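You operate a simulated robot arm through the tools that you are given. There is no shell and no other tool. Be economical: measure what you need, move in short steps, check, and stop when the job is done.

You are at the controls of a simulated robot arm. One attempt, no reset.

TASK
Wipe the smear under the punnet slide with the blue pad from the drawer.
Fine: pad back, drawer shut, slide out again. Where these are worked on the way, their far stop is far enough and under half their travel is too little: punnet slide. What is to be rubbed or washed off counts as gone when no trace of it is left.

The check looks at the end state, three seconds after you hand in, the way a careful person would. Anything else that was tipped, shoved, dropped, spilled or broken makes it a failure.

THE ROBOT
A 7-joint arm with a two-finger parallel gripper, fixed in place. Base frame: the origin is at the foot of the arm, x ahead of it, y to its left, z up. Units: cm, degrees, N and s.
With the tool pointing down near the work surface it reaches from about 22 to 68 cm from the base axis. Its first joint turns from -66.0 to 66.0 degrees. Payload 2.4 kg.
Tool frame: the origin (TCP) lies between the finger pads and is the grasp point; the fingertips stand 3 cm ahead of it; z points along the fingers, y is the line along which they close. The gripper opens to 9.4 cm. The fingers are 2.8 cm wide and 1 cm thick; the gripper's body (5 by 9.6 cm) begins 5.5 cm behind the TCP.
Orientation is told as [roll, pitch, yaw] about the base's x, y, z axes, in that order, counted from this pose: with the fingers straight down and closing along the base's y, the tool's x points along the base's -x, its y along +y and its z along -z.

THE INTERFACE
- The arm moves only by the tool send_rows. Its arguments are lists of equal length, an entry for each row: "jaw": the gripper command, from -1 (shut) to 1 (fully open), values between in proportion; "slide": the shift along the tool's x, y, z in cm, a list of three; "dr": the turn, a rotation vector about the tool's x, y, z in degrees, a list of three. In form: {"jaw": [jaw, ...], "slide": [[tx, ty, tz], ...], "dr": [[wx, wy, wz], ...]}. A call has 1 to 10 rows; each row is the pose to reach, as a shift and turn from the pose commanded when the call began, along the tool's axes at that moment. A row lasts 0.2 s, in which the tool goes at most 5 cm and 8.6 degrees; a call with a longer step from one row to the next is refused whole, and so is a gripper value outside its range. Where a pose cannot be reached the arm comes as near as it can. A force on the tool above 40 N (or 10 N above the force at the start of the call, whichever is more), or a blocked arm, ends the call early, and 0.2 s more pass. Each finger travels about 15.3 cm/s and halts on what it meets, pressing with about 28 N; the grip force reading is that of the motor and also rises with nothing between the fingers. The clock runs only during rows and for 0.2 s after the last one: add rows that repeat a pose to give the fingers time. The reply holds the time, the measured pose of the TCP, the force on the tool along the base axes, the opening and the grip force, in the units named above and with some noise, with the torque about the TCP (base axes, N m) and any sound that the robot's microphone picked up.
- Cameras (640 x 400 px; columns grow to the right, rows downward): "scene" is fixed at [5.12, 50.28, 143.17]; the picture's right is [-0.47, -0.89, 0.00], its down [-0.63, 0.33, -0.70] and it looks along [0.62, -0.33, -0.71] (base axes); focal length 324 px, centre (320, 200). "wrist" rides on the gripper at [7.6, 1.4, -10.2] in the tool frame; the picture's right is [-0.18, 0.98, 0.00], its down [-0.75, -0.14, -0.64] and it looks along [-0.63, -0.12, 0.77] (tool axes); focal length 243 px, centre (320, 200). There is no depth. A picture from a camera that has moved, and an enlarged one, comes with that camera's place and axes in the base frame and with its lens.
- grab_frame(camera): a new picture of that camera. The clock stands still meanwhile.
- enlarge(camera, box): a new picture of the part [left, top, right, bottom] of that camera's present view, enlarged. The clock stands still meanwhile.
- close_job(): hands the job in; it is judged then, once.

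Work in short steps. Places have to be worked out from the pictures, the camera data and where the tool is seen: move nearer, look again, correct. Check each grasp and each placing, and mend what went wrong. You have 120 turns and 68 pictures in all, those below and enlarged ones among them. Open the gripper and draw the arm clear of the work before you hand the job in, unless the task says otherwise; then end with one line.

The tools are called after "Request:" as a command line: name --argument value ..., lists and objects as JSON in quotes. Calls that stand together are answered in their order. send_rows: Moves the arm, as the interface text tells. Its arguments: {"type":"object","properties":{"jaw":{"type":"array"},"slide":{"type":"array"},"dr":{"type":"array"}},"required":["jaw","slide","dr"]} The other tools are called the same way: grab_frame (camera) takes a picture; enlarge (camera, box) takes an enlarged picture of a part of a camera's view; close_job () hands the job in.

At the start:

```text
t: 0.0
tool_pos: [34.44, 17.85, 111.16]
tcp_rot: [0.0, 0.0, 0.0]
force: [0.1, -0.4, 0.0]
torque: [0.01, 0.0, 0.02]
opening: 9.39
finger_force: 0.0
```

scene: 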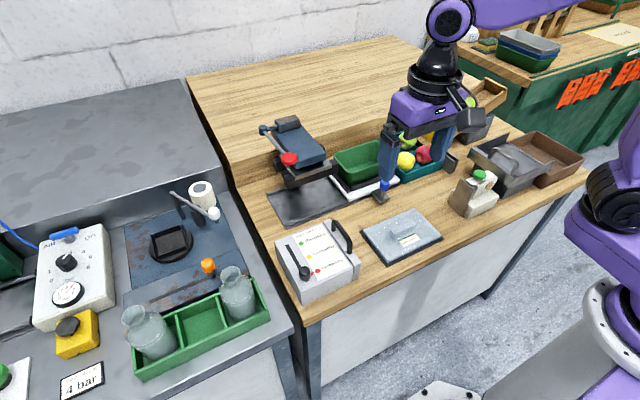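
wrist: 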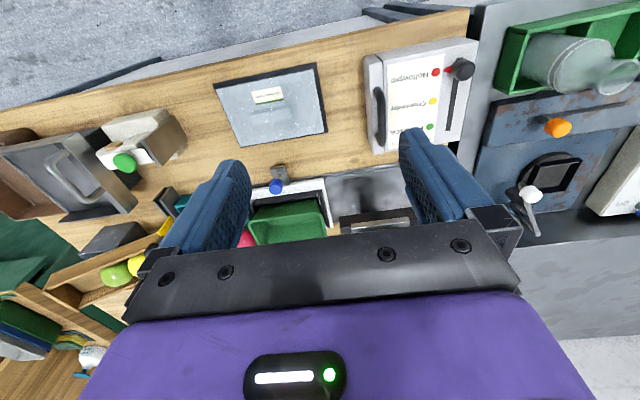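

I start by looking at the work area in more detail.

Request:
enlarge --camera "scene" --box '[250, 100, 420, 220]'

Request:
enlarge --camera "scene" --box '[260, 170, 460, 310]'

Request:
enlarge --camera "scene" --box '[430, 90, 590, 220]'

```text
3.33 times, centred on (335, 160) of scene
camera zoom: at [5.12, 50.28, 143.17], right [-0.47, -0.89, 0.0], down [-0.63, 0.33, -0.7], along [0.62, -0.33, -0.71], focal length 1080 px, centre (270, 333)
```

zoom: 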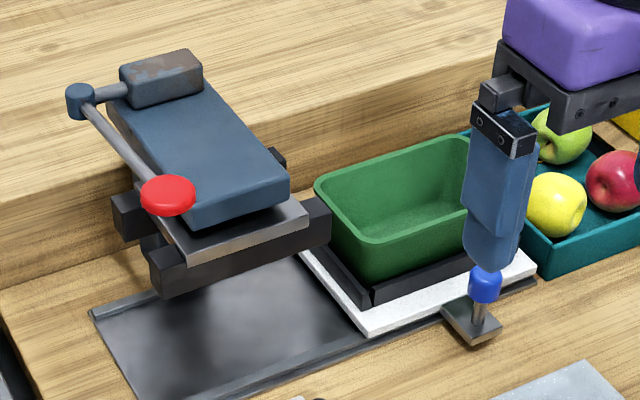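

```text
2.86 times, centred on (360, 240) of scene
camera zoom: at [5.12, 50.28, 143.17], right [-0.47, -0.89, 0.0], down [-0.63, 0.33, -0.7], along [0.62, -0.33, -0.71], focal length 926 px, centre (206, 86)
```

zoom: 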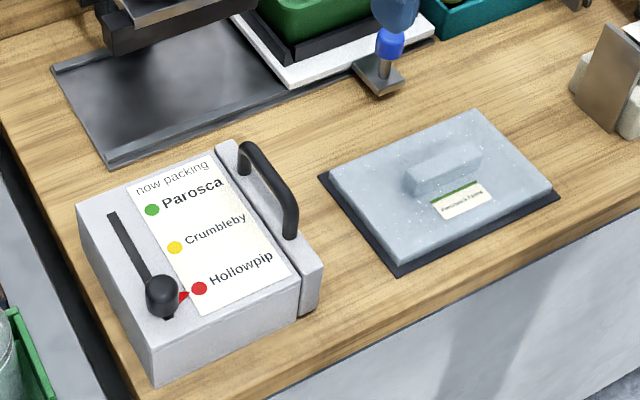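

```text
3.08 times, centred on (510, 155) of scene
camera zoom: at [5.12, 50.28, 143.17], right [-0.47, -0.89, 0.0], down [-0.63, 0.33, -0.7], along [0.62, -0.33, -0.71], focal length 997 px, centre (-265, 338)
```

zoom: 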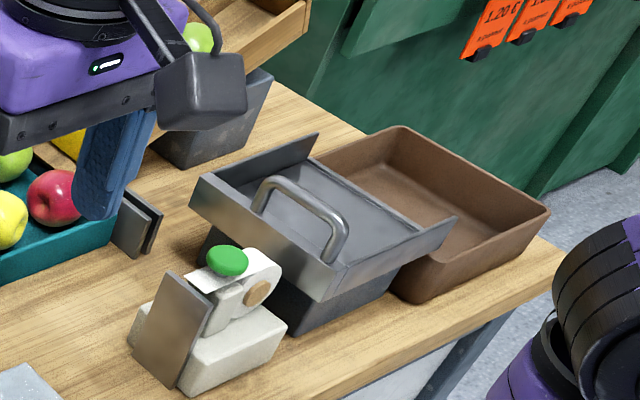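

Request:
enlarge --camera "wrist" --box '[200, 130, 440, 280]'

Request:
enlarge --camera "wrist" --box '[200, 30, 480, 205]'

```text
2.67 times, centred on (320, 205) of wrist
camera zoom: at [26.91, 19.21, 121.45], right [0.18, 0.98, 0.0], down [0.75, -0.14, 0.64], along [0.63, -0.12, -0.77], focal length 647 px, centre (320, 187)
```

zoom: 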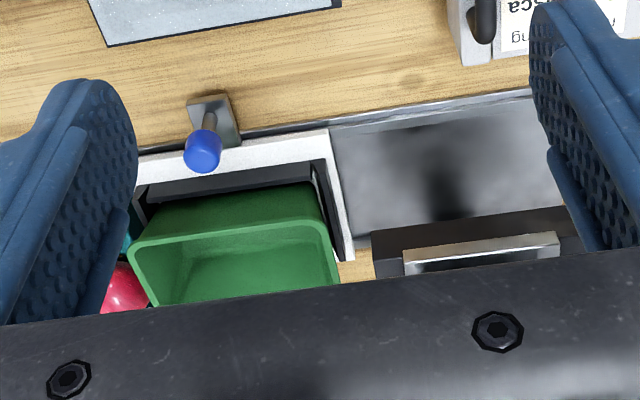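

```text
2.29 times, centred on (340, 118) of wrist
camera zoom: at [26.91, 19.21, 121.45], right [0.18, 0.98, 0.0], down [0.75, -0.14, 0.64], along [0.63, -0.12, -0.77], focal length 555 px, centre (274, 389)
```

zoom: 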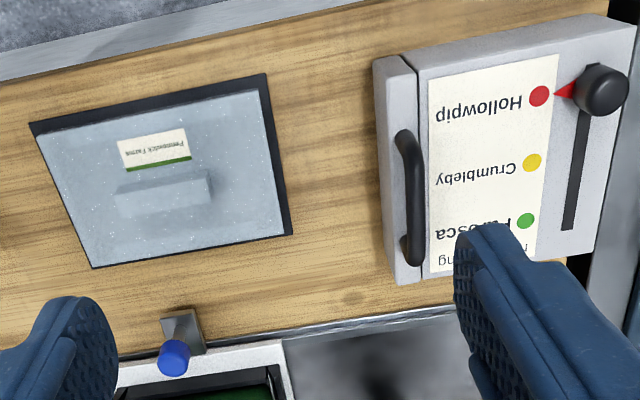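

The arm hides the bench; I shift the tool to the right and lower, for side views of slide and drawer.

Request:
send_rows --jaw '[1, 1, 1, 1, 1]' --slide '[[1, -4, 1], [2, -8, 2], [3, -12, 3], [4, -15, 4.5], [4.4, -18, 6]]' --dr '[[0, 0, 0], [0, 0, 0], [0, 0, 0], [0, 0, 0], [0, 0, 0]]'

Request:
grab_frame --camera "wrist"

Request:
grab_frame --camera "scene"

```text
t: 1.2
tool_pos: [30.01, -0.03, 105.05]
tcp_rot: [0.0, 0.0, 0.1]
force: [-0.6, -0.1, 1.0]
torque: [0.02, -0.02, 0.01]
opening: 9.37
finger_force: 0.1
```

```text
60 pictures are left
camera wrist: at [22.46, 1.26, 115.38], right [0.18, 0.98, 0.0], down [0.75, -0.14, 0.64], along [0.63, -0.12, -0.77], focal length 243 px, centre (320, 200)
```

wrist: 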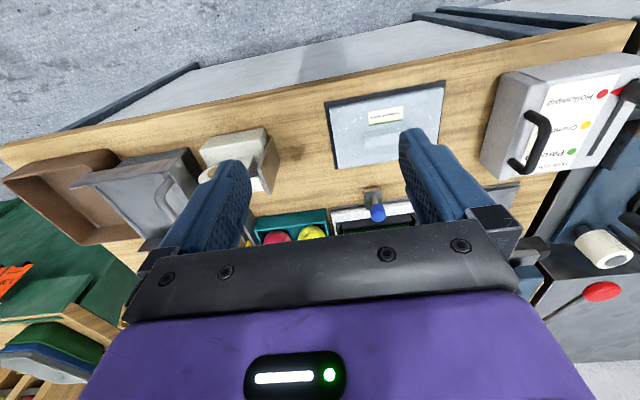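

```text
59 pictures are left
```

scene: 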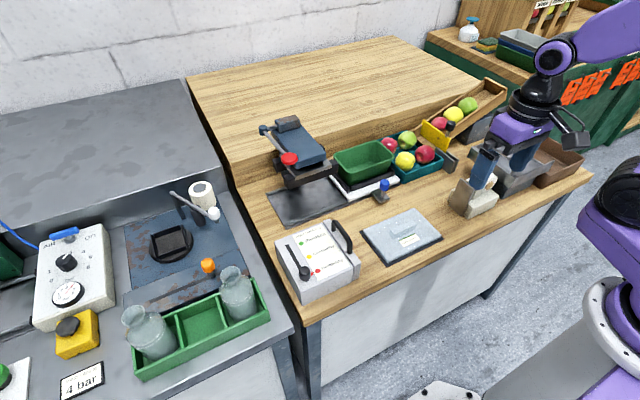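

Request:
enlarge --camera "wrist" --box '[440, 40, 640, 200]'

Request:
enlarge --camera "scene" --box '[260, 120, 420, 220]'

```text
2.50 times, centred on (540, 120) of wrist
camera zoom: at [22.46, 1.26, 115.38], right [0.18, 0.98, 0.0], down [0.75, -0.14, 0.64], along [0.63, -0.12, -0.77], focal length 606 px, centre (-230, 400)
```

zoom: 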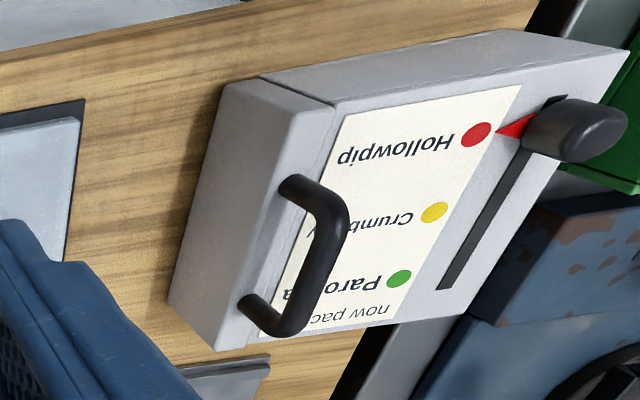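

```text
4.00 times, centred on (340, 170) of scene
camera zoom: at [5.12, 50.28, 143.17], right [-0.47, -0.89, 0.0], down [-0.63, 0.33, -0.7], along [0.62, -0.33, -0.71], focal length 1296 px, centre (240, 320)
```

zoom: 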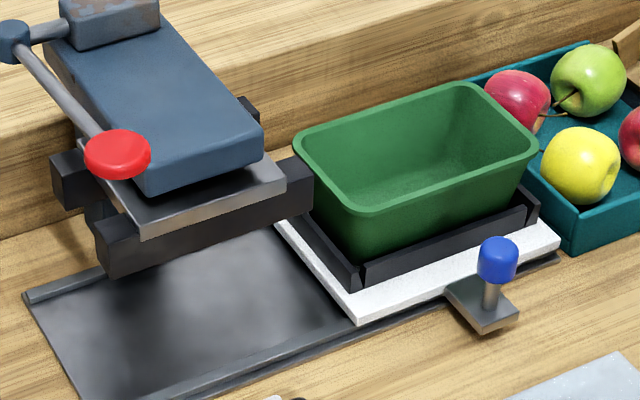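

The blue knob triangulates to about (52.3, 5.8, 85), and the drawer handle is an upright bow at about (42, 25, 86). I go above the knob with jaws part closed.

Request:
send_rows --jaw '[0.5, 0.2, 0.1, 0.1, 0.1, 0.1]' --slide '[[-4, 1, 1], [-8, 2, 2], [-12, 3.5, 4], [-16, 4.5, 6], [-20, 5.8, 8], [-22.3, 5.8, 10]]' --dr '[[0, 0, 0], [0, 0, 0], [0, 0, 0], [0, 0, 0], [0, 0, 0], [0, 0, 0]]'

Request:
grab_frame --camera "wrist"

Request:
enlarge --camera "scene" --box '[280, 100, 440, 220]'

```text
t: 2.6
tool_pos: [52.29, 5.71, 95.23]
tcp_rot: [0.0, 0.1, -0.1]
force: [0.4, 0.3, -0.5]
torque: [0.0, -0.01, 0.01]
opening: 5.18
finger_force: 0.1
```

```text
56 pictures are left
camera wrist: at [44.74, 6.98, 105.47], right [0.18, 0.98, 0.0], down [0.75, -0.14, 0.64], along [0.63, -0.12, -0.77], focal length 243 px, centre (320, 200)
```

wrist: 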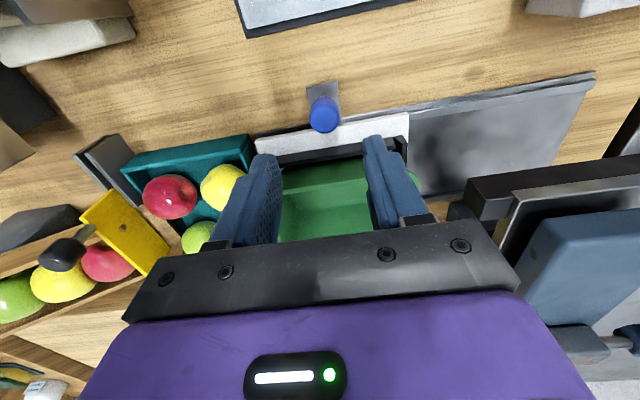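

```text
3.33 times, centred on (360, 160) of scene
camera zoom: at [5.12, 50.28, 143.17], right [-0.47, -0.89, 0.0], down [-0.63, 0.33, -0.7], along [0.62, -0.33, -0.71], focal length 1080 px, centre (187, 333)
```

zoom: 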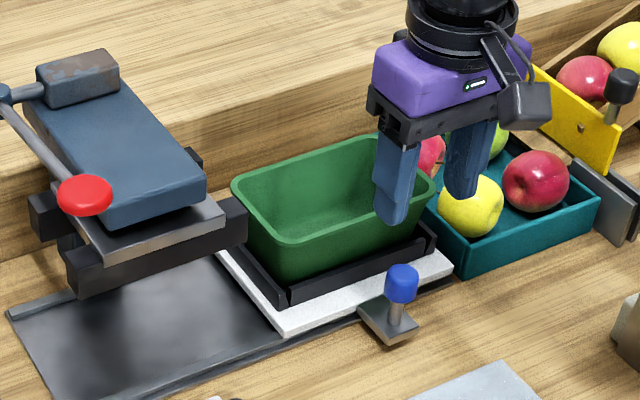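

Knob centre about (52.5, 5.7, 85), between the fingers. I descend to z≈85.6 and close on it.

Request:
send_rows --jaw '[0.1, 0.1, 0.1, 0.1]' --slide '[[-0.1, 0, 3], [-0.1, 0, 6], [-0.1, 0, 8], [-0.1, 0, 9.6]]' --dr '[[0, 0, 0], [0, 0, 0], [0, 0, 0], [0, 0, 0]]'

Request:
grab_frame --camera "wrist"

```text
t: 3.6
tool_pos: [52.56, 5.62, 85.5]
tcp_rot: [0.0, 0.0, 0.0]
force: [0.3, -0.6, 0.1]
torque: [-0.03, -0.01, -0.01]
opening: 5.17
finger_force: 0.0
```

```text
54 pictures are left
camera wrist: at [44.9, 7.02, 95.7], right [0.18, 0.98, 0.0], down [0.75, -0.14, 0.64], along [0.63, -0.12, -0.77], focal length 243 px, centre (320, 200)
```

wrist: 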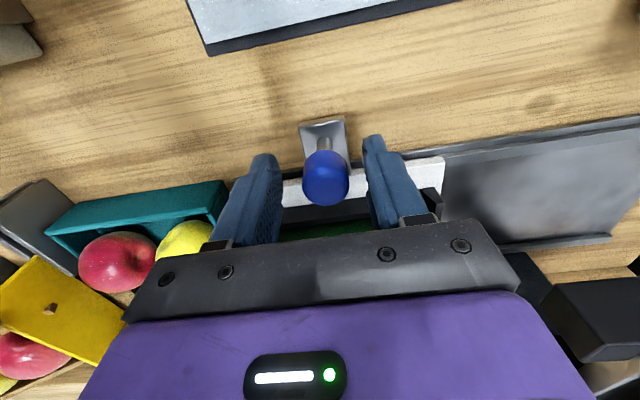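

The knob sits between the fingers. Close.

Request:
send_rows --jaw '[-0.3, -0.6, -1, -1]' --slide '[[0.1, 0, 0.3], [0.1, 0, 0.3], [0.1, 0, 0.3], [0.1, 0, 0.3]]' --dr '[[0, 0, 0], [0, 0, 0], [0, 0, 0], [0, 0, 0]]'

```text
t: 4.6
tool_pos: [52.47, 5.88, 85.17]
tcp_rot: [0.0, -0.2, 0.1]
force: [0.8, 18.7, 6.3]
torque: [0.37, -0.04, 0.1]
opening: 2.53
finger_force: 45.2
```

Gripped (2.5 cm). I push toward the press (+y) in small steps.

Request:
send_rows --jaw '[-1, -1, -1, -1]' --slide '[[0, 0.5, 0], [0, 1, 0], [0, 1.5, 0], [0, 2, 0]]' --dr '[[0, 0, 0], [0, 0, 0], [0, 0, 0], [0, 0, 0]]'

Request:
grab_frame --camera "scene"

```text
t: 5.6
tool_pos: [52.44, 7.69, 85.18]
tcp_rot: [0.0, 0.2, 0.0]
force: [5.6, -0.6, -10.3]
torque: [0.03, 0.59, -0.25]
opening: 2.53
finger_force: 45.0
```

```text
53 pictures are left
```

scene: 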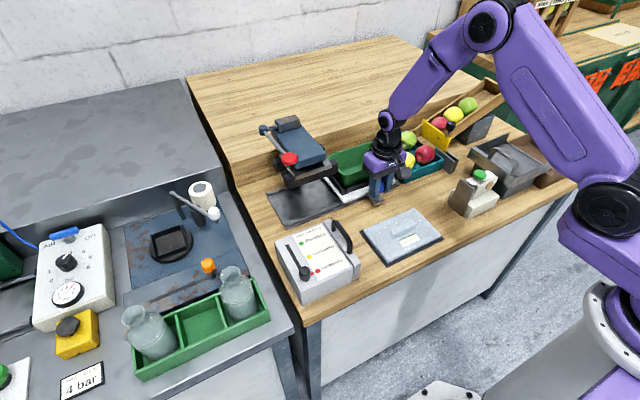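

The slide follows. I continue +y, watching the forces.

Request:
send_rows --jaw '[-1, -1, -1, -1, -1, -1]' --slide '[[0, 0.8, 0], [0, 1.6, 0], [0, 2.4, 0], [0, 3.2, 0], [0, 4, 0], [0, 4.8, 0]]' --dr '[[0, 0, 0], [0, 0, 0], [0, 0, 0], [0, 0, 0], [0, 0, 0], [0, 0, 0]]'

Request:
enlarge --camera "scene" --box '[250, 100, 450, 220]'

```text
t: 7.0
tool_pos: [52.37, 12.39, 85.22]
tcp_rot: [-0.1, 0.0, 0.1]
force: [10.2, -0.3, -18.5]
torque: [0.03, -0.54, -0.04]
opening: 2.55
finger_force: 45.2
```

```text
3.20 times, centred on (350, 160) of scene
camera zoom: at [5.18, 50.29, 143.17], right [-0.47, -0.89, 0.0], down [-0.63, 0.33, -0.7], along [0.62, -0.33, -0.72], focal length 1037 px, centre (224, 328)
```

zoom: 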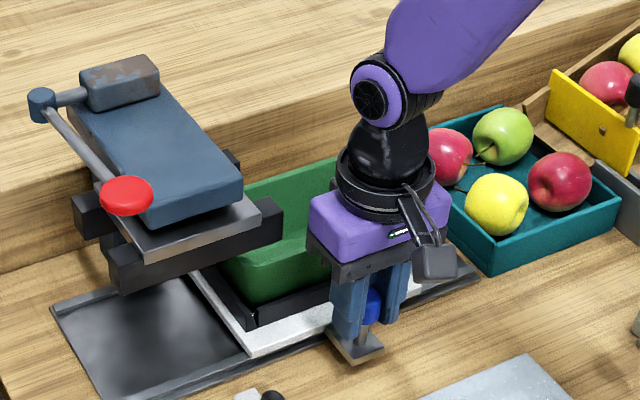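

Moving smoothly; a small x/down side load suggests the rail runs slightly toward +x. I continue with a small correction.

Request:
send_rows --jaw '[-1, -1, -1, -1, -1, -1]' --slide '[[-0.15, 0.8, 0.1], [-0.2, 1.6, 0.15], [-0.2, 2.4, 0.15], [-0.22, 3.2, 0.15], [-0.24, 4, 0.15], [-0.25, 4.8, 0.15]]' --dr '[[0, 0, 0], [0, 0, 0], [0, 0, 0], [0, 0, 0], [0, 0, 0], [0, 0, 0]]'

Request:
enlarge --camera "scene" --box '[250, 100, 450, 220]'

```text
t: 8.4
tool_pos: [52.45, 17.48, 85.25]
tcp_rot: [-0.1, 0.2, 0.0]
force: [-21.8, -0.2, 24.7]
torque: [0.03, -0.23, -0.03]
opening: 2.55
finger_force: 44.6
```

```text
3.20 times, centred on (350, 160) of scene
camera zoom: at [5.02, 50.27, 143.18], right [-0.47, -0.89, 0.0], down [-0.63, 0.33, -0.7], along [0.62, -0.33, -0.71], focal length 1037 px, centre (224, 328)
```

zoom: 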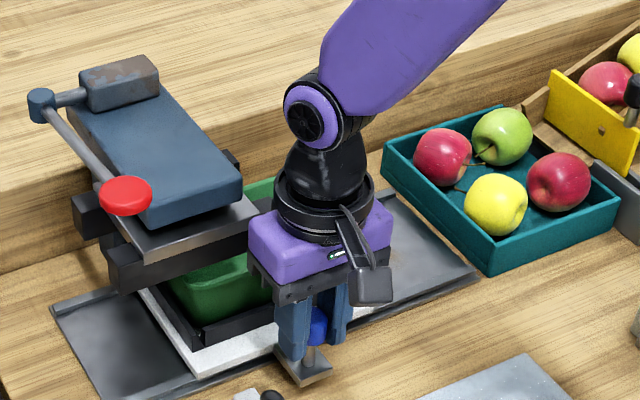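

The smear starts to show. My correction was too much; I take it back half and continue.

Request:
send_rows --jaw '[-1, -1, -1, -1, -1, -1]' --slide '[[0.15, 0.6, -0.1], [0.15, 1.2, -0.1], [0.15, 1.8, -0.1], [0.15, 2.4, -0.1], [0.15, 3.0, -0.1], [0.15, 3.6, -0.1]]' --dr '[[0, 0, 0], [0, 0, 0], [0, 0, 0], [0, 0, 0], [0, 0, 0], [0, 0, 0]]'

Request:
enlarge --camera "scene" --box '[250, 100, 450, 220]'

```text
t: 9.8
tool_pos: [52.36, 21.02, 85.17]
tcp_rot: [0.0, 0.1, 0.1]
force: [-15.5, -1.3, 5.0]
torque: [0.07, -0.18, -0.1]
opening: 2.52
finger_force: 45.2
```

```text
3.20 times, centred on (350, 160) of scene
camera zoom: at [5.07, 50.28, 143.18], right [-0.47, -0.89, 0.0], down [-0.63, 0.33, -0.7], along [0.62, -0.33, -0.71], focal length 1037 px, centre (224, 328)
```

zoom: 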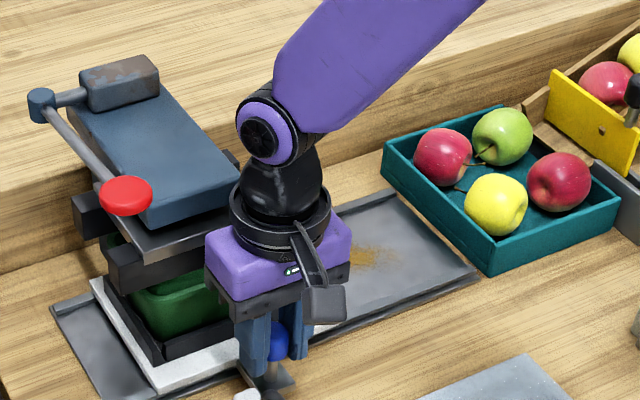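

The brown smear shows on the plate. I go on to the far stop.

Request:
send_rows --jaw '[-1, -1, -1, -1, -1, -1, -1, -1]' --slide '[[0.1, 0.5, 0], [0.1, 1, 0], [0.1, 1.5, 0], [0.1, 2, 0], [0.1, 2.5, 0], [0.1, 3.0, 0], [0.1, 3.5, 0], [0.1, 4, 0]]' --dr '[[0, 0, 0], [0, 0, 0], [0, 0, 0], [0, 0, 0], [0, 0, 0], [0, 0, 0], [0, 0, 0], [0, 0, 0]]'

Request:
grab_frame --camera "wrist"

```text
t: 11.6
tool_pos: [52.46, 24.03, 85.23]
tcp_rot: [-0.5, 0.5, -0.4]
force: [-5.3, -39.4, -3.2]
torque: [-0.79, -0.38, 0.03]
opening: 2.55
finger_force: 44.8
```

```text
49 pictures are left
camera wrist: at [44.95, 25.5, 95.54], right [0.19, 0.98, -0.01], down [0.76, -0.14, 0.64], along [0.62, -0.13, -0.77], focal length 243 px, centre (320, 200)
```

wrist: 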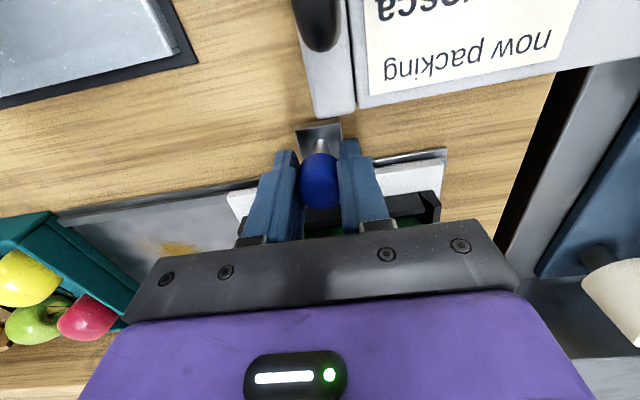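

Far stop reached at y≈24 (18 cm travel). I relax, release the knob and rise.

Request:
send_rows --jaw '[-1, -0.2, 0, 0, 0, 0, 0, 0]' --slide '[[0, -0.7, 0], [0, -0.7, 0], [0, -0.7, 0], [0, -0.7, -3], [0, -0.7, -7], [0, -0.7, -11], [3, -0.7, -14], [6, -0.7, -16]]' --dr '[[0, 0, 0], [0, 0, 0], [0, 0, 0], [0, 0, 0], [0, 0, 0], [0, 0, 0], [0, 0, 0], [0, 0, 0]]'

Request:
grab_frame --camera "wrist"

Request:
grab_frame --camera "scene"

```text
t: 13.4
tool_pos: [46.4, 24.28, 101.15]
tcp_rot: [0.0, 0.0, 0.1]
force: [-0.1, -0.2, -0.6]
torque: [0.0, 0.02, -0.01]
opening: 4.7
finger_force: 0.1
```

```text
48 pictures are left
camera wrist: at [38.74, 25.62, 111.38], right [0.18, 0.98, 0.0], down [0.75, -0.14, 0.64], along [0.63, -0.12, -0.77], focal length 243 px, centre (320, 200)
```

wrist: 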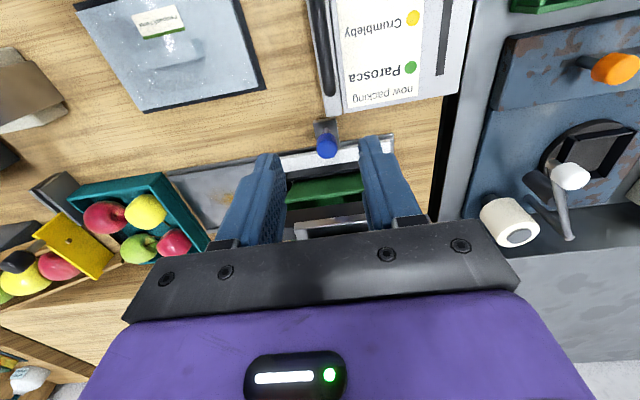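

```text
47 pictures are left
```

scene: 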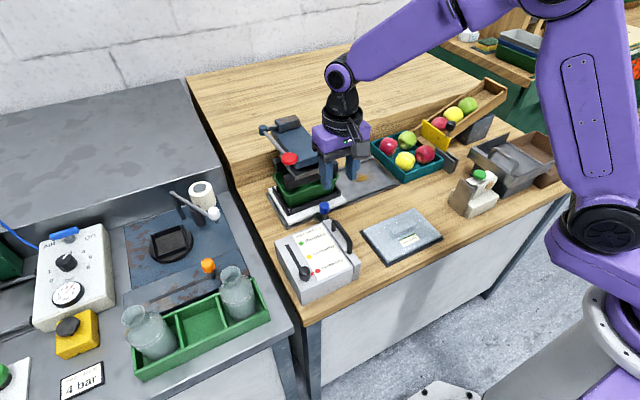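

The slide stays in. Now I move above the drawer handle and look.

Request:
send_rows --jaw '[0.1, 0.1, 0.1]' --slide '[[2, 0.5, 1], [4, 1, 3], [4.4, 1, 4]]' --dr '[[0, 0, 0], [0, 0, 0], [0, 0, 0]]'

Request:
grab_frame --camera "wrist"

Request:
enlarge --camera "scene" --box '[260, 170, 420, 310]'

```text
t: 14.2
tool_pos: [42.03, 25.27, 97.15]
tcp_rot: [0.0, 0.1, 0.1]
force: [0.3, 0.2, -0.3]
torque: [0.03, 0.03, 0.0]
opening: 5.16
finger_force: 0.1
```

```text
46 pictures are left
camera wrist: at [34.42, 26.58, 107.4], right [0.18, 0.98, 0.0], down [0.75, -0.14, 0.64], along [0.63, -0.12, -0.77], focal length 243 px, centre (320, 200)
```

wrist: 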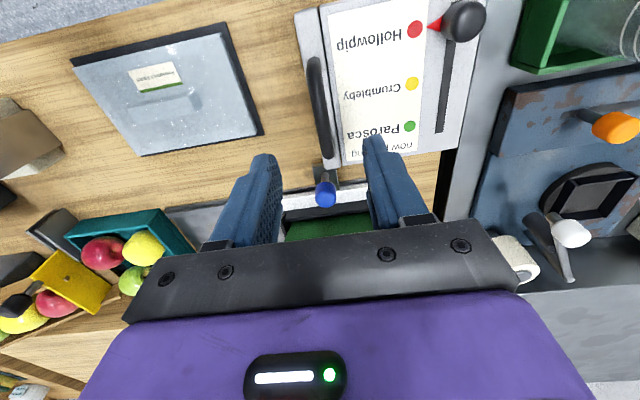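

```text
2.86 times, centred on (340, 240) of scene
camera zoom: at [5.12, 50.28, 143.17], right [-0.47, -0.89, 0.0], down [-0.63, 0.33, -0.7], along [0.62, -0.33, -0.71], focal length 926 px, centre (263, 86)
```

zoom: 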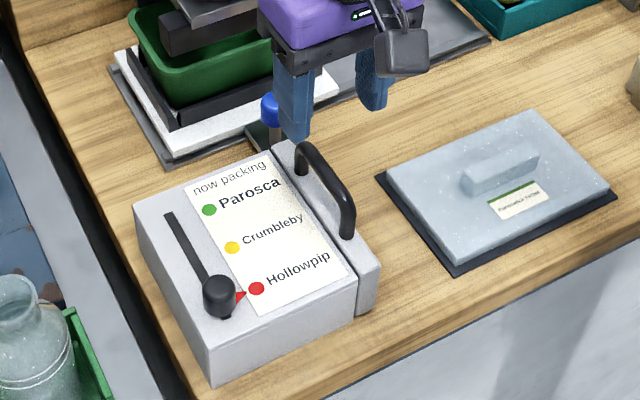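

The handle crown is near (41.5, 25.4, 88.5), running along x. I descend partway and check.

Request:
send_rows --jaw '[0.1, 0.1, 0.1]' --slide '[[0.4, 0.2, 2], [0.4, 0.2, 4], [0.4, 0.2, 6]]' --dr '[[0, 0, 0], [0, 0, 0], [0, 0, 0]]'

Request:
enlarge --camera "wrist" --box '[200, 0, 440, 260]'

Request:
enlarge --camera "scene" --box '[260, 170, 420, 310]'

```text
t: 15.0
tool_pos: [41.77, 25.52, 91.24]
tcp_rot: [0.0, 0.0, -0.1]
force: [-0.6, -0.2, -0.6]
torque: [-0.01, -0.01, -0.01]
opening: 5.17
finger_force: 0.1
```

```text
1.54 times, centred on (320, 130) of wrist
camera zoom: at [34.16, 26.83, 101.56], right [0.18, 0.98, 0.0], down [0.75, -0.14, 0.64], along [0.63, -0.12, -0.77], focal length 373 px, centre (320, 308)
```

zoom: 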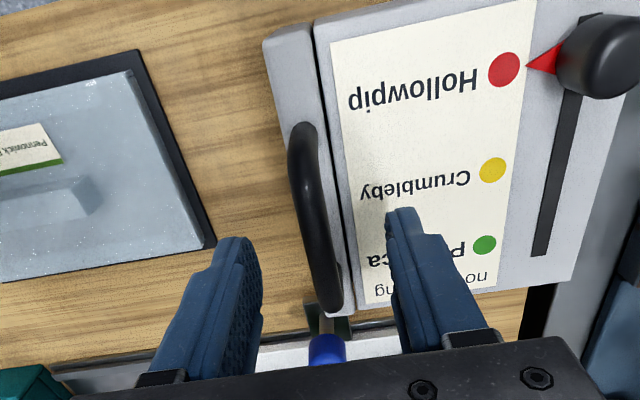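

```text
2.86 times, centred on (340, 240) of scene
camera zoom: at [5.12, 50.28, 143.17], right [-0.47, -0.89, 0.0], down [-0.63, 0.33, -0.7], along [0.62, -0.33, -0.71], focal length 926 px, centre (263, 86)
```

zoom: 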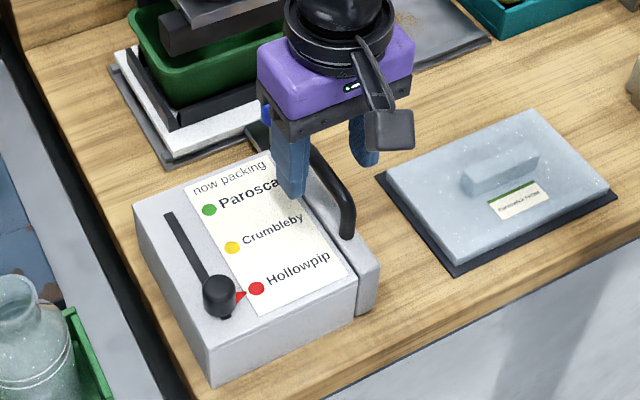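

Aligned. I go down slowly in force-guarded steps to TCP z≈88.6.

Request:
send_rows --jaw '[0, 0, 0]' --slide '[[0.2, 0, 1], [0.2, 0, 2], [0.2, 0, 2.7]]' --dr '[[0, 0, 0], [0, 0, 0], [0, 0, 0]]'

Request:
enlarge --camera "scene" --box '[280, 180, 400, 280]'

```text
t: 15.8
tool_pos: [41.55, 25.45, 88.59]
tcp_rot: [0.0, 0.1, 0.1]
force: [-0.3, 1.2, 0.3]
torque: [0.01, -0.01, -0.02]
opening: 4.7
finger_force: 0.0
```

```text
4.00 times, centred on (340, 230) of scene
camera zoom: at [5.12, 50.28, 143.17], right [-0.47, -0.89, 0.0], down [-0.63, 0.33, -0.7], along [0.62, -0.33, -0.71], focal length 1296 px, centre (240, 80)
```

zoom: 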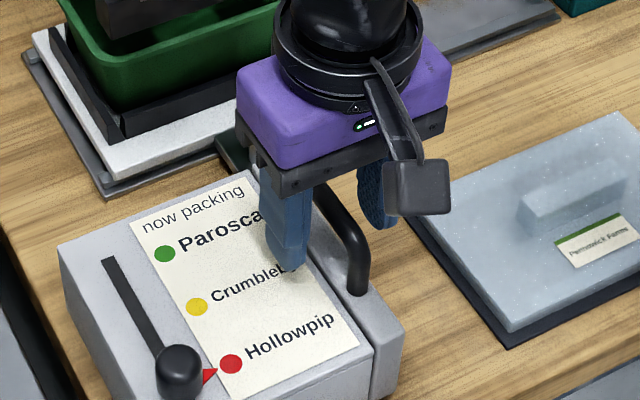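

Close on the handle.

Request:
send_rows --jaw '[-0.4, -0.8, -1, -1]' --slide '[[0, 0, 0.3], [0, 0, 0.3], [0, 0, 0.3], [0, 0, 0.3]]' --dr '[[0, 0, 0], [0, 0, 0], [0, 0, 0], [0, 0, 0]]'

```text
t: 16.8
tool_pos: [41.44, 25.33, 88.32]
tcp_rot: [0.0, 0.1, 0.0]
force: [0.9, 0.1, 5.1]
torque: [0.01, 0.19, -0.03]
opening: 1.59
finger_force: 45.5
```

Gripped (1.6 cm). Pull toward −y, carefully because of the slab ahead.

Request:
send_rows --jaw '[-1, -1, -1, -1, -1, -1]' --slide '[[0, -0.5, 0], [0, -1, 0], [0, -1.5, 0], [0, -2, 0], [0, -2.5, 0], [0, -3, 0]]' --dr '[[0, 0, 0], [0, 0, 0], [0, 0, 0], [0, 0, 0], [0, 0, 0], [0, 0, 0]]'

Request:
enlarge --camera "scene" --box '[260, 170, 460, 310]'

```text
t: 18.2
tool_pos: [41.43, 22.43, 88.27]
tcp_rot: [0.1, -0.2, -0.1]
force: [3.7, 0.1, 38.4]
torque: [0.01, 0.57, -0.03]
opening: 1.62
finger_force: 44.9
```

```text
2.86 times, centred on (360, 240) of scene
camera zoom: at [5.08, 50.25, 143.18], right [-0.47, -0.89, 0.0], down [-0.63, 0.33, -0.7], along [0.62, -0.33, -0.71], focal length 926 px, centre (206, 86)
```

zoom: 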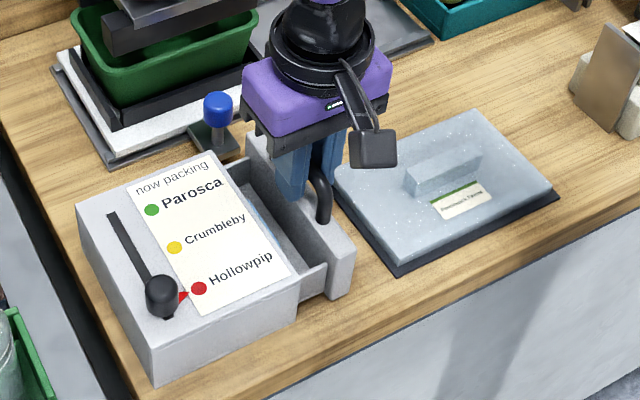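

It opens. I relieve the downward load and pull another 2 cm, then check distance to the slab.

Request:
send_rows --jaw '[-1, -1, -1, -1]' --slide '[[0, -0.5, -0.2], [0, -1, -0.25], [0, -1.5, -0.25], [0, -2, -0.25]]' --dr '[[0, 0, 0], [0, 0, 0], [0, 0, 0], [0, 0, 0]]'

Request:
enlarge --camera "scene" --box '[290, 180, 410, 290]'

Request:
grab_frame --camera "wrist"

```text
t: 19.2
tool_pos: [41.35, 20.42, 88.46]
tcp_rot: [0.0, 0.1, 0.0]
force: [7.3, 0.8, 0.0]
torque: [-0.01, -0.04, -0.03]
opening: 1.49
finger_force: 45.4
```

```text
3.64 times, centred on (350, 235) of scene
camera zoom: at [5.14, 50.28, 143.17], right [-0.47, -0.89, 0.0], down [-0.63, 0.33, -0.7], along [0.62, -0.33, -0.72], focal length 1178 px, centre (211, 73)
```

zoom: 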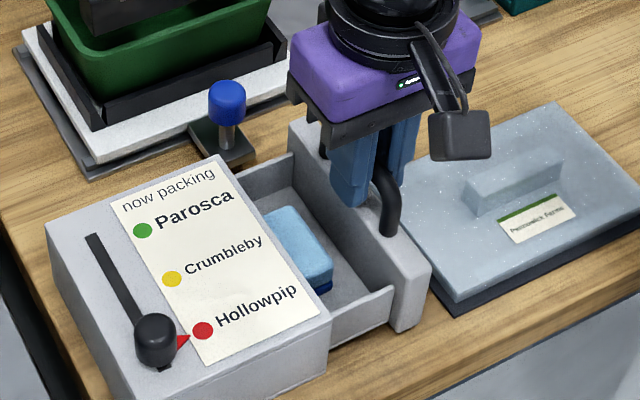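

```text
39 pictures are left
camera wrist: at [33.79, 21.72, 98.79], right [0.18, 0.98, 0.0], down [0.75, -0.14, 0.64], along [0.63, -0.12, -0.77], focal length 243 px, centre (320, 200)
```

wrist: 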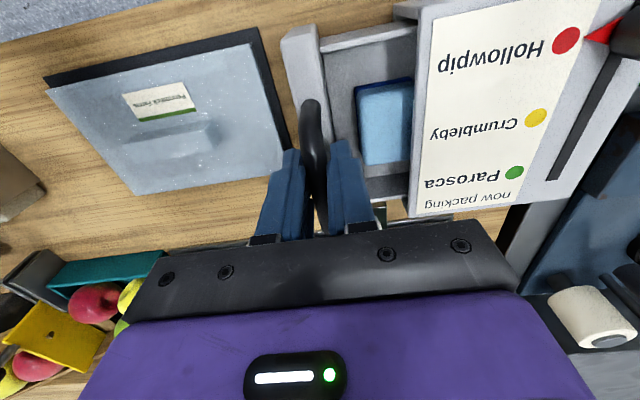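

The blue pad lies in the drawer; about 2 cm remain to the slab. I pull 0.9 cm more for room.

Request:
send_rows --jaw '[-1, -1, -1]' --slide '[[-0.1, -0.4, 0], [-0.1, -0.9, 0], [-0.1, -0.9, 0]]' --dr '[[0, 0, 0], [0, 0, 0], [0, 0, 0]]'

Request:
enlarge --camera "wrist" --box '[200, 0, 460, 240]'

Request:
enlarge --camera "scene" --box '[310, 200, 410, 290]'

```text
t: 20.0
tool_pos: [41.3, 19.52, 88.52]
tcp_rot: [-0.1, 0.2, 0.2]
force: [-16.9, 0.8, 32.2]
torque: [0.01, 0.48, 0.08]
opening: 1.44
finger_force: 44.9
```

```text
1.67 times, centred on (330, 120) of wrist
camera zoom: at [33.82, 20.84, 98.82], right [0.18, 0.98, 0.0], down [0.76, -0.14, 0.64], along [0.63, -0.12, -0.77], focal length 404 px, centre (303, 333)
```

zoom: 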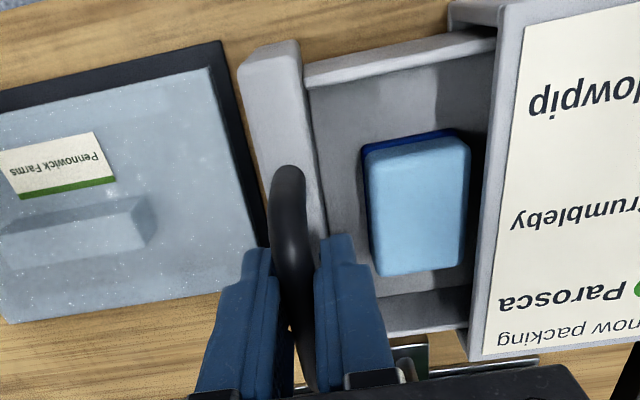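

```text
4.44 times, centred on (360, 245) of scene
camera zoom: at [5.04, 50.26, 143.18], right [-0.47, -0.89, 0.0], down [-0.63, 0.33, -0.7], along [0.62, -0.33, -0.71], focal length 1440 px, centre (142, 0)
```

zoom: 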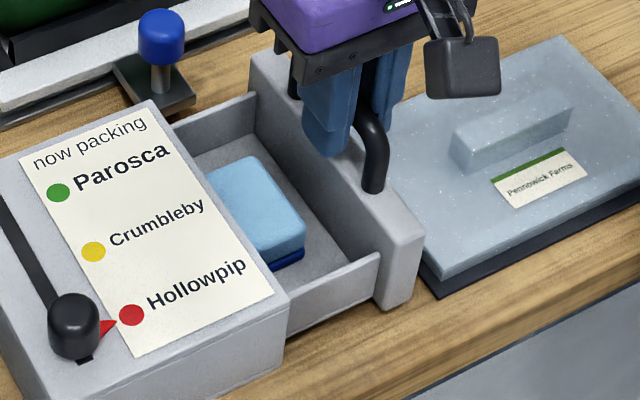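

Pad solved: centre ≈ (41.9, 24.3), 5.5 (x) × 3.8 (y), top z ≈ 82.1, with ~2.8 cm free on each x side. I release the handle and rise.

Request:
send_rows --jaw '[-1, -0.2, 0, 0, 0, 0, 0]' --slide '[[0.1, 0, -0.2], [0.1, 0, -0.2], [0.1, 0, -0.2], [0.1, 0, -3], [0, 1.5, -6], [0, 3, -9], [0, 4.5, -10]]' --dr '[[0, 0, 0], [0, 0, 0], [0, 0, 0], [0, 0, 0], [0, 0, 0], [0, 0, 0], [0, 0, 0]]'

Request:
send_rows --jaw '[0.2, 0.5, 0.5, 0.5, 0.5, 0.5]' --slide '[[0, 0, 0], [0, 0, 0], [0, 0, 0], [0, 0, 0], [0, 0, 0], [0, 0, 0]]' --dr '[[0, 0, -8], [0, 0, -16], [0, 0, -24], [0, 0, -32], [0, 0, -40], [0, 0, -48]]'

Request:
send_rows --jaw '[0.5, 0.5, 0.5, 0.5, 0.5, 0.5]' --slide '[[0, 0, 0], [0, 0, 0], [0, 0, 0], [0, 0, 0], [0, 0, 0], [0, 0, 0]]' --dr '[[0, 0, -8], [0, 0, -16], [0, 0, -24], [0, 0, -32], [0, 0, -40], [0, 0, -42]]'

Request:
grab_frame --camera "wrist"

```text
t: 21.6
tool_pos: [41.63, 24.07, 98.66]
tcp_rot: [0.0, 0.0, -0.1]
force: [0.4, -0.3, 0.3]
torque: [0.02, 0.0, 0.04]
opening: 4.73
finger_force: 0.0
```

```text
t: 23.0
tool_pos: [41.51, 24.13, 98.54]
tcp_rot: [-0.1, 0.0, 48.2]
force: [0.6, 0.2, -0.4]
torque: [0.02, 0.05, -0.02]
opening: 7.07
finger_force: 0.0
```

```text
t: 24.4
tool_pos: [41.45, 24.11, 98.54]
tcp_rot: [0.0, 0.0, 90.1]
force: [-0.3, 0.0, 0.5]
torque: [-0.01, 0.02, 0.0]
opening: 7.04
finger_force: 0.1
```

```text
36 pictures are left
camera wrist: at [40.15, 16.27, 108.79], right [-0.98, 0.18, 0.0], down [0.14, 0.75, 0.64], along [0.12, 0.63, -0.77], focal length 243 px, centre (320, 200)
```

wrist: 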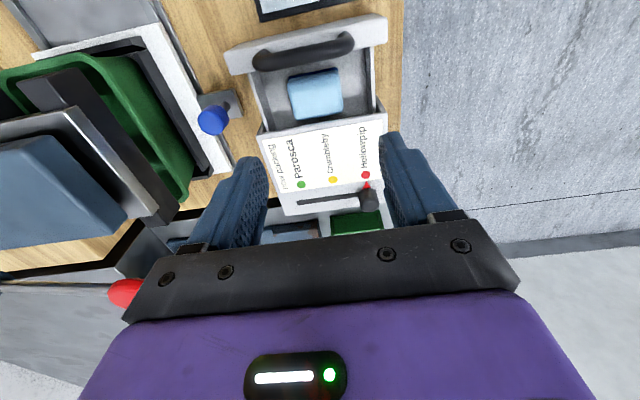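

The pad centre recomputes to (42.0, 24.1). I descend to z≈86 and look.

Request:
send_rows --jaw '[0.5, 0.5, 0.5, 0.5]' --slide '[[0, -0.5, 4], [0, -0.5, 8], [0, -0.5, 11], [0, -0.5, 12.5]]' --dr '[[0, 0, 0], [0, 0, 0], [0, 0, 0], [0, 0, 0]]'

Request:
grab_frame --camera "wrist"

Request:
enlarge --camera "scene" --box '[280, 170, 420, 290]'

```text
t: 25.4
tool_pos: [42.12, 24.09, 85.86]
tcp_rot: [0.0, 0.0, 90.0]
force: [0.4, -0.4, 0.4]
torque: [-0.02, 0.0, 0.01]
opening: 7.06
finger_force: 0.1
```

```text
35 pictures are left
camera wrist: at [40.76, 16.29, 96.12], right [-0.98, 0.18, 0.0], down [0.14, 0.75, 0.64], along [0.12, 0.63, -0.77], focal length 243 px, centre (320, 200)
```

wrist: 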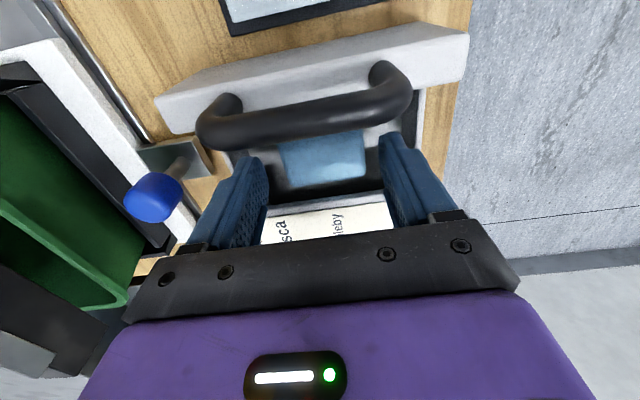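

```text
3.33 times, centred on (350, 230) of scene
camera zoom: at [5.12, 50.28, 143.17], right [-0.47, -0.89, 0.0], down [-0.63, 0.33, -0.7], along [0.62, -0.33, -0.71], focal length 1080 px, centre (220, 100)
```

zoom: 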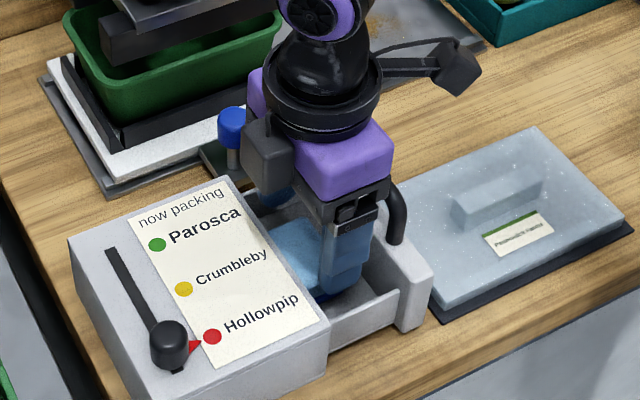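

Fingers straddle the pad inside the drawer walls. Descend 1.9 cm and close.

Request:
send_rows --jaw '[0.5, 0.5, 0.5, 0, -0.5, -1, -1]' --slide '[[0, 0, 0.7], [0, 0, 1.4], [0, 0, 1.9], [0, 0, 1.9], [0, 0, 1.9], [0, 0, 1.9], [0, 0, 1.9]]' --dr '[[0, 0, 0], [0, 0, 0], [0, 0, 0], [0, 0, 0], [0, 0, 0], [0, 0, 0], [0, 0, 0]]'

```text
t: 27.0
tool_pos: [42.05, 24.02, 84.22]
tcp_rot: [0.0, 0.0, 90.0]
force: [1.9, 1.3, 3.6]
torque: [0.01, -0.02, -0.01]
opening: 5.49
finger_force: 27.7
```

Pad gripped (5.5 cm). I lift a bit, ease away from the box edge, and raise.

Request:
send_rows --jaw '[-1, -1, -1, -1, -1, -1, -1]' --slide '[[0, 0, -0.4], [0.5, 0, -0.6], [0.5, 0, -2], [0.5, 0, -4.5], [0.5, 0, -8], [0.5, 0, -12], [0.5, 0, -14]]' --dr '[[0, 0, 0], [0, 0, 0], [0, 0, 0], [0, 0, 0], [0, 0, 0], [0, 0, 0], [0, 0, 0]]'

Request:
grab_frame --camera "wrist"

Request:
grab_frame --camera "scene"

```text
t: 28.6
tool_pos: [42.04, 23.53, 98.3]
tcp_rot: [0.0, 0.0, 90.0]
force: [-0.3, 1.1, -0.4]
torque: [-0.01, -0.04, 0.01]
opening: 5.49
finger_force: 27.8
```

```text
33 pictures are left
camera wrist: at [40.56, 15.75, 108.5], right [-0.98, 0.18, 0.0], down [0.14, 0.75, 0.64], along [0.12, 0.63, -0.77], focal length 243 px, centre (320, 200)
```

wrist: 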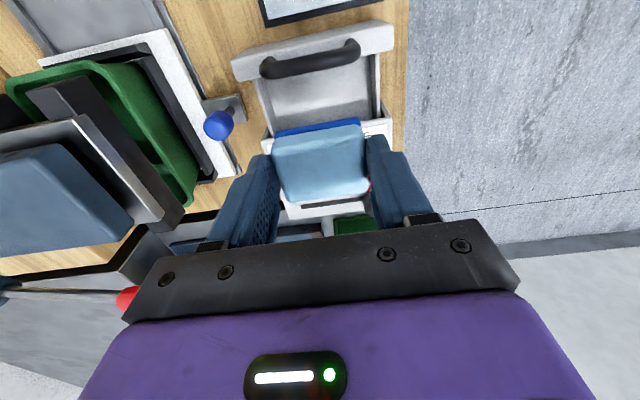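

```text
32 pictures are left
```

scene: 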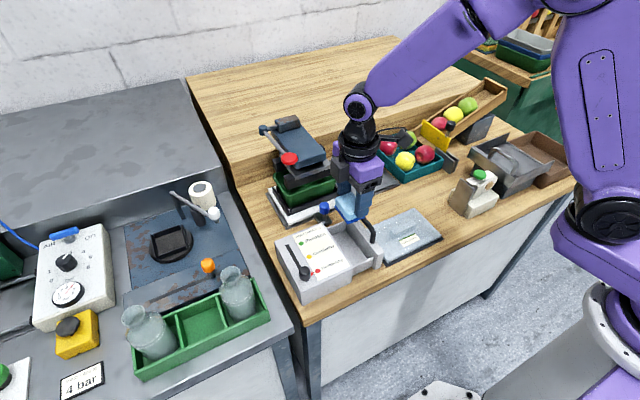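

Pad is held, lower face clear. I move over to the plate area and look at the smear.

Request:
send_rows --jaw '[-1, -1, -1, -1, -1, -1]' --slide '[[4, -1, 0], [8, -2, 0], [12, -4, 0], [15, -7, 0], [18, -10, 0], [19.5, -13, 0]]' --dr '[[0, 0, 0], [0, 0, 0], [0, 0, 0], [0, 0, 0], [0, 0, 0], [0, 0, 0]]'

Request:
grab_frame --camera "wrist"

Request:
enlarge --camera "scene" --box '[300, 100, 460, 220]'

```text
t: 30.0
tool_pos: [54.72, 4.07, 98.12]
tcp_rot: [-0.1, 0.1, 90.1]
force: [-0.7, -0.2, -0.5]
torque: [0.04, 0.01, -0.04]
opening: 5.51
finger_force: 28.2
```

```text
31 pictures are left
camera wrist: at [53.31, -3.7, 108.28], right [-0.98, 0.18, 0.0], down [0.14, 0.75, 0.64], along [0.12, 0.63, -0.77], focal length 243 px, centre (320, 200)
```

wrist: 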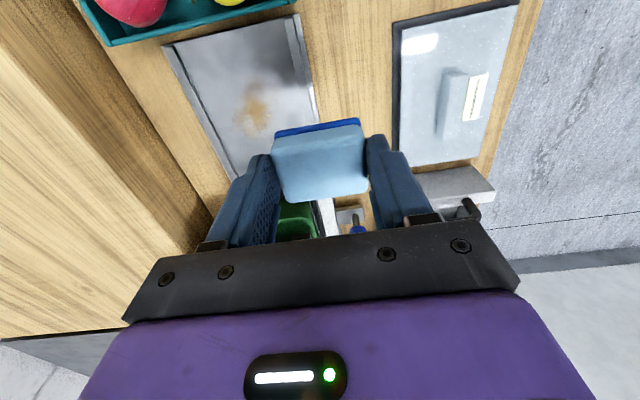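

```text
3.33 times, centred on (380, 160) of scene
camera zoom: at [5.12, 50.28, 143.17], right [-0.47, -0.89, 0.0], down [-0.63, 0.33, -0.7], along [0.62, -0.33, -0.71], focal length 1080 px, centre (120, 333)
```

zoom: 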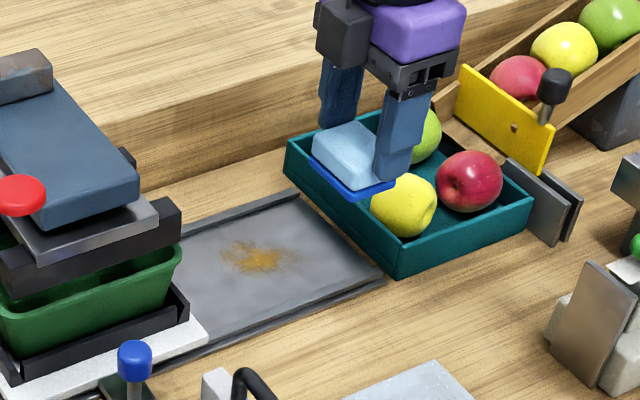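

The smear spans about x 61–67, y 2–8 on the plate (z ≈ 79). I move over its centre and down toward z≈86.

Request:
send_rows --jaw '[-1, -1, -1, -1, -1]' --slide '[[-0.5, -3, 0], [-1, -6, 1], [-1.4, -9, 4], [-1.4, -9, 8], [-1.4, -9, 11.5]]' --dr '[[0, 0, 0], [0, 0, 0], [0, 0, 0], [0, 0, 0], [0, 0, 0]]'

Request:
grab_frame --camera "wrist"

Request:
enlarge --camera "scene" --box '[300, 100, 460, 220]'

```text
t: 31.2
tool_pos: [64.08, 5.32, 86.59]
tcp_rot: [-0.1, 0.0, 90.0]
force: [0.0, -0.2, -0.3]
torque: [-0.02, 0.01, -0.01]
opening: 5.48
finger_force: 28.0
```

```text
29 pictures are left
camera wrist: at [62.73, -2.35, 96.8], right [-0.98, 0.18, 0.0], down [0.14, 0.75, 0.64], along [0.12, 0.63, -0.77], focal length 243 px, centre (320, 200)
```

wrist: 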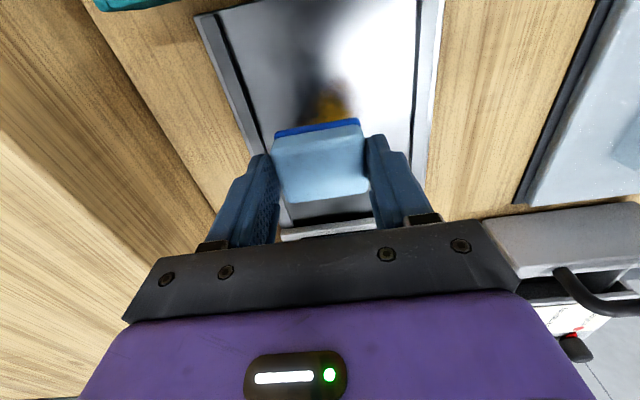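

```text
3.33 times, centred on (380, 160) of scene
camera zoom: at [5.12, 50.28, 143.17], right [-0.47, -0.89, 0.0], down [-0.63, 0.33, -0.7], along [0.62, -0.33, -0.71], focal length 1080 px, centre (120, 333)
```

zoom: 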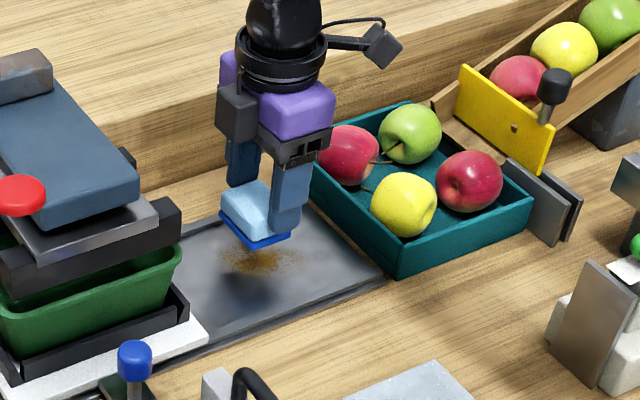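

Well placed. I lower in guarded steps until contact.

Request:
send_rows --jaw '[-1, -1, -1, -1]' --slide '[[0, 0.3, 0.8], [0, 0.3, 1.6], [0, 0.3, 2.3], [0, 0.3, 2.8]]' --dr '[[0, 0, 0], [0, 0, 0], [0, 0, 0], [0, 0, 0]]'

```text
t: 32.2
tool_pos: [63.78, 5.46, 83.85]
tcp_rot: [0.0, 0.0, 90.1]
force: [0.6, 0.5, -0.4]
torque: [0.03, 0.01, 0.0]
opening: 5.49
finger_force: 27.9
```

Request:
send_rows --jaw '[-1, -1, -1, -1]' --slide '[[0, 0, 0.2], [0, 0, 0.4], [0, 0, 0.6], [0, 0, 0.8]]' --dr '[[0, 0, 0], [0, 0, 0], [0, 0, 0], [0, 0, 0]]'

```text
t: 33.2
tool_pos: [63.91, 5.45, 83.53]
tcp_rot: [0.0, 0.0, 90.1]
force: [-6.5, 0.2, 10.6]
torque: [0.08, 0.21, 0.05]
opening: 5.51
finger_force: 27.4
stopped in row 4: the force on the tool passed its limit at 43 N (the readings are from after the stop); the commanded pose is now the measured one
```

Contact at z≈83.5. I wipe with light pressure along y, back and forth.

Request:
send_rows --jaw '[-1, -1, -1, -1, -1, -1, -1, -1, -1, -1]' --slide '[[1, 0, 0.1], [2, 0, 0.1], [3.2, 0, 0.1], [2, 0, 0.1], [1, 0, 0.1], [0, 0, 0.1], [-1, 0, 0.1], [-2, 0, 0.1], [-2.7, 0, 0.1], [-2.7, 0, 0.1]]' --dr '[[0, 0, 0], [0, 0, 0], [0, 0, 0], [0, 0, 0], [0, 0, 0], [0, 0, 0], [0, 0, 0], [0, 0, 0], [0, 0, 0], [0, 0, 0]]'

Request:
enlarge --camera "scene" --box '[300, 100, 460, 220]'

```text
t: 35.5
tool_pos: [63.93, 7.59, 83.33]
tcp_rot: [-0.3, 0.2, 89.6]
force: [-1.7, -24.9, 29.8]
torque: [-0.78, 0.14, -0.03]
opening: 5.49
finger_force: 27.5
```

```text
3.33 times, centred on (380, 160) of scene
camera zoom: at [5.05, 50.22, 143.2], right [-0.47, -0.89, 0.0], down [-0.63, 0.33, -0.7], along [0.62, -0.32, -0.71], focal length 1080 px, centre (120, 333)
```

zoom: 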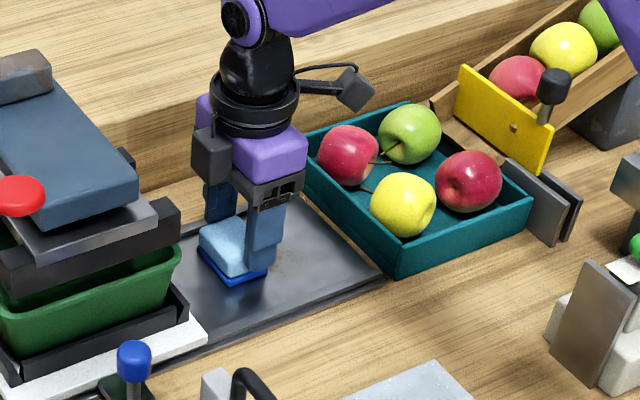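

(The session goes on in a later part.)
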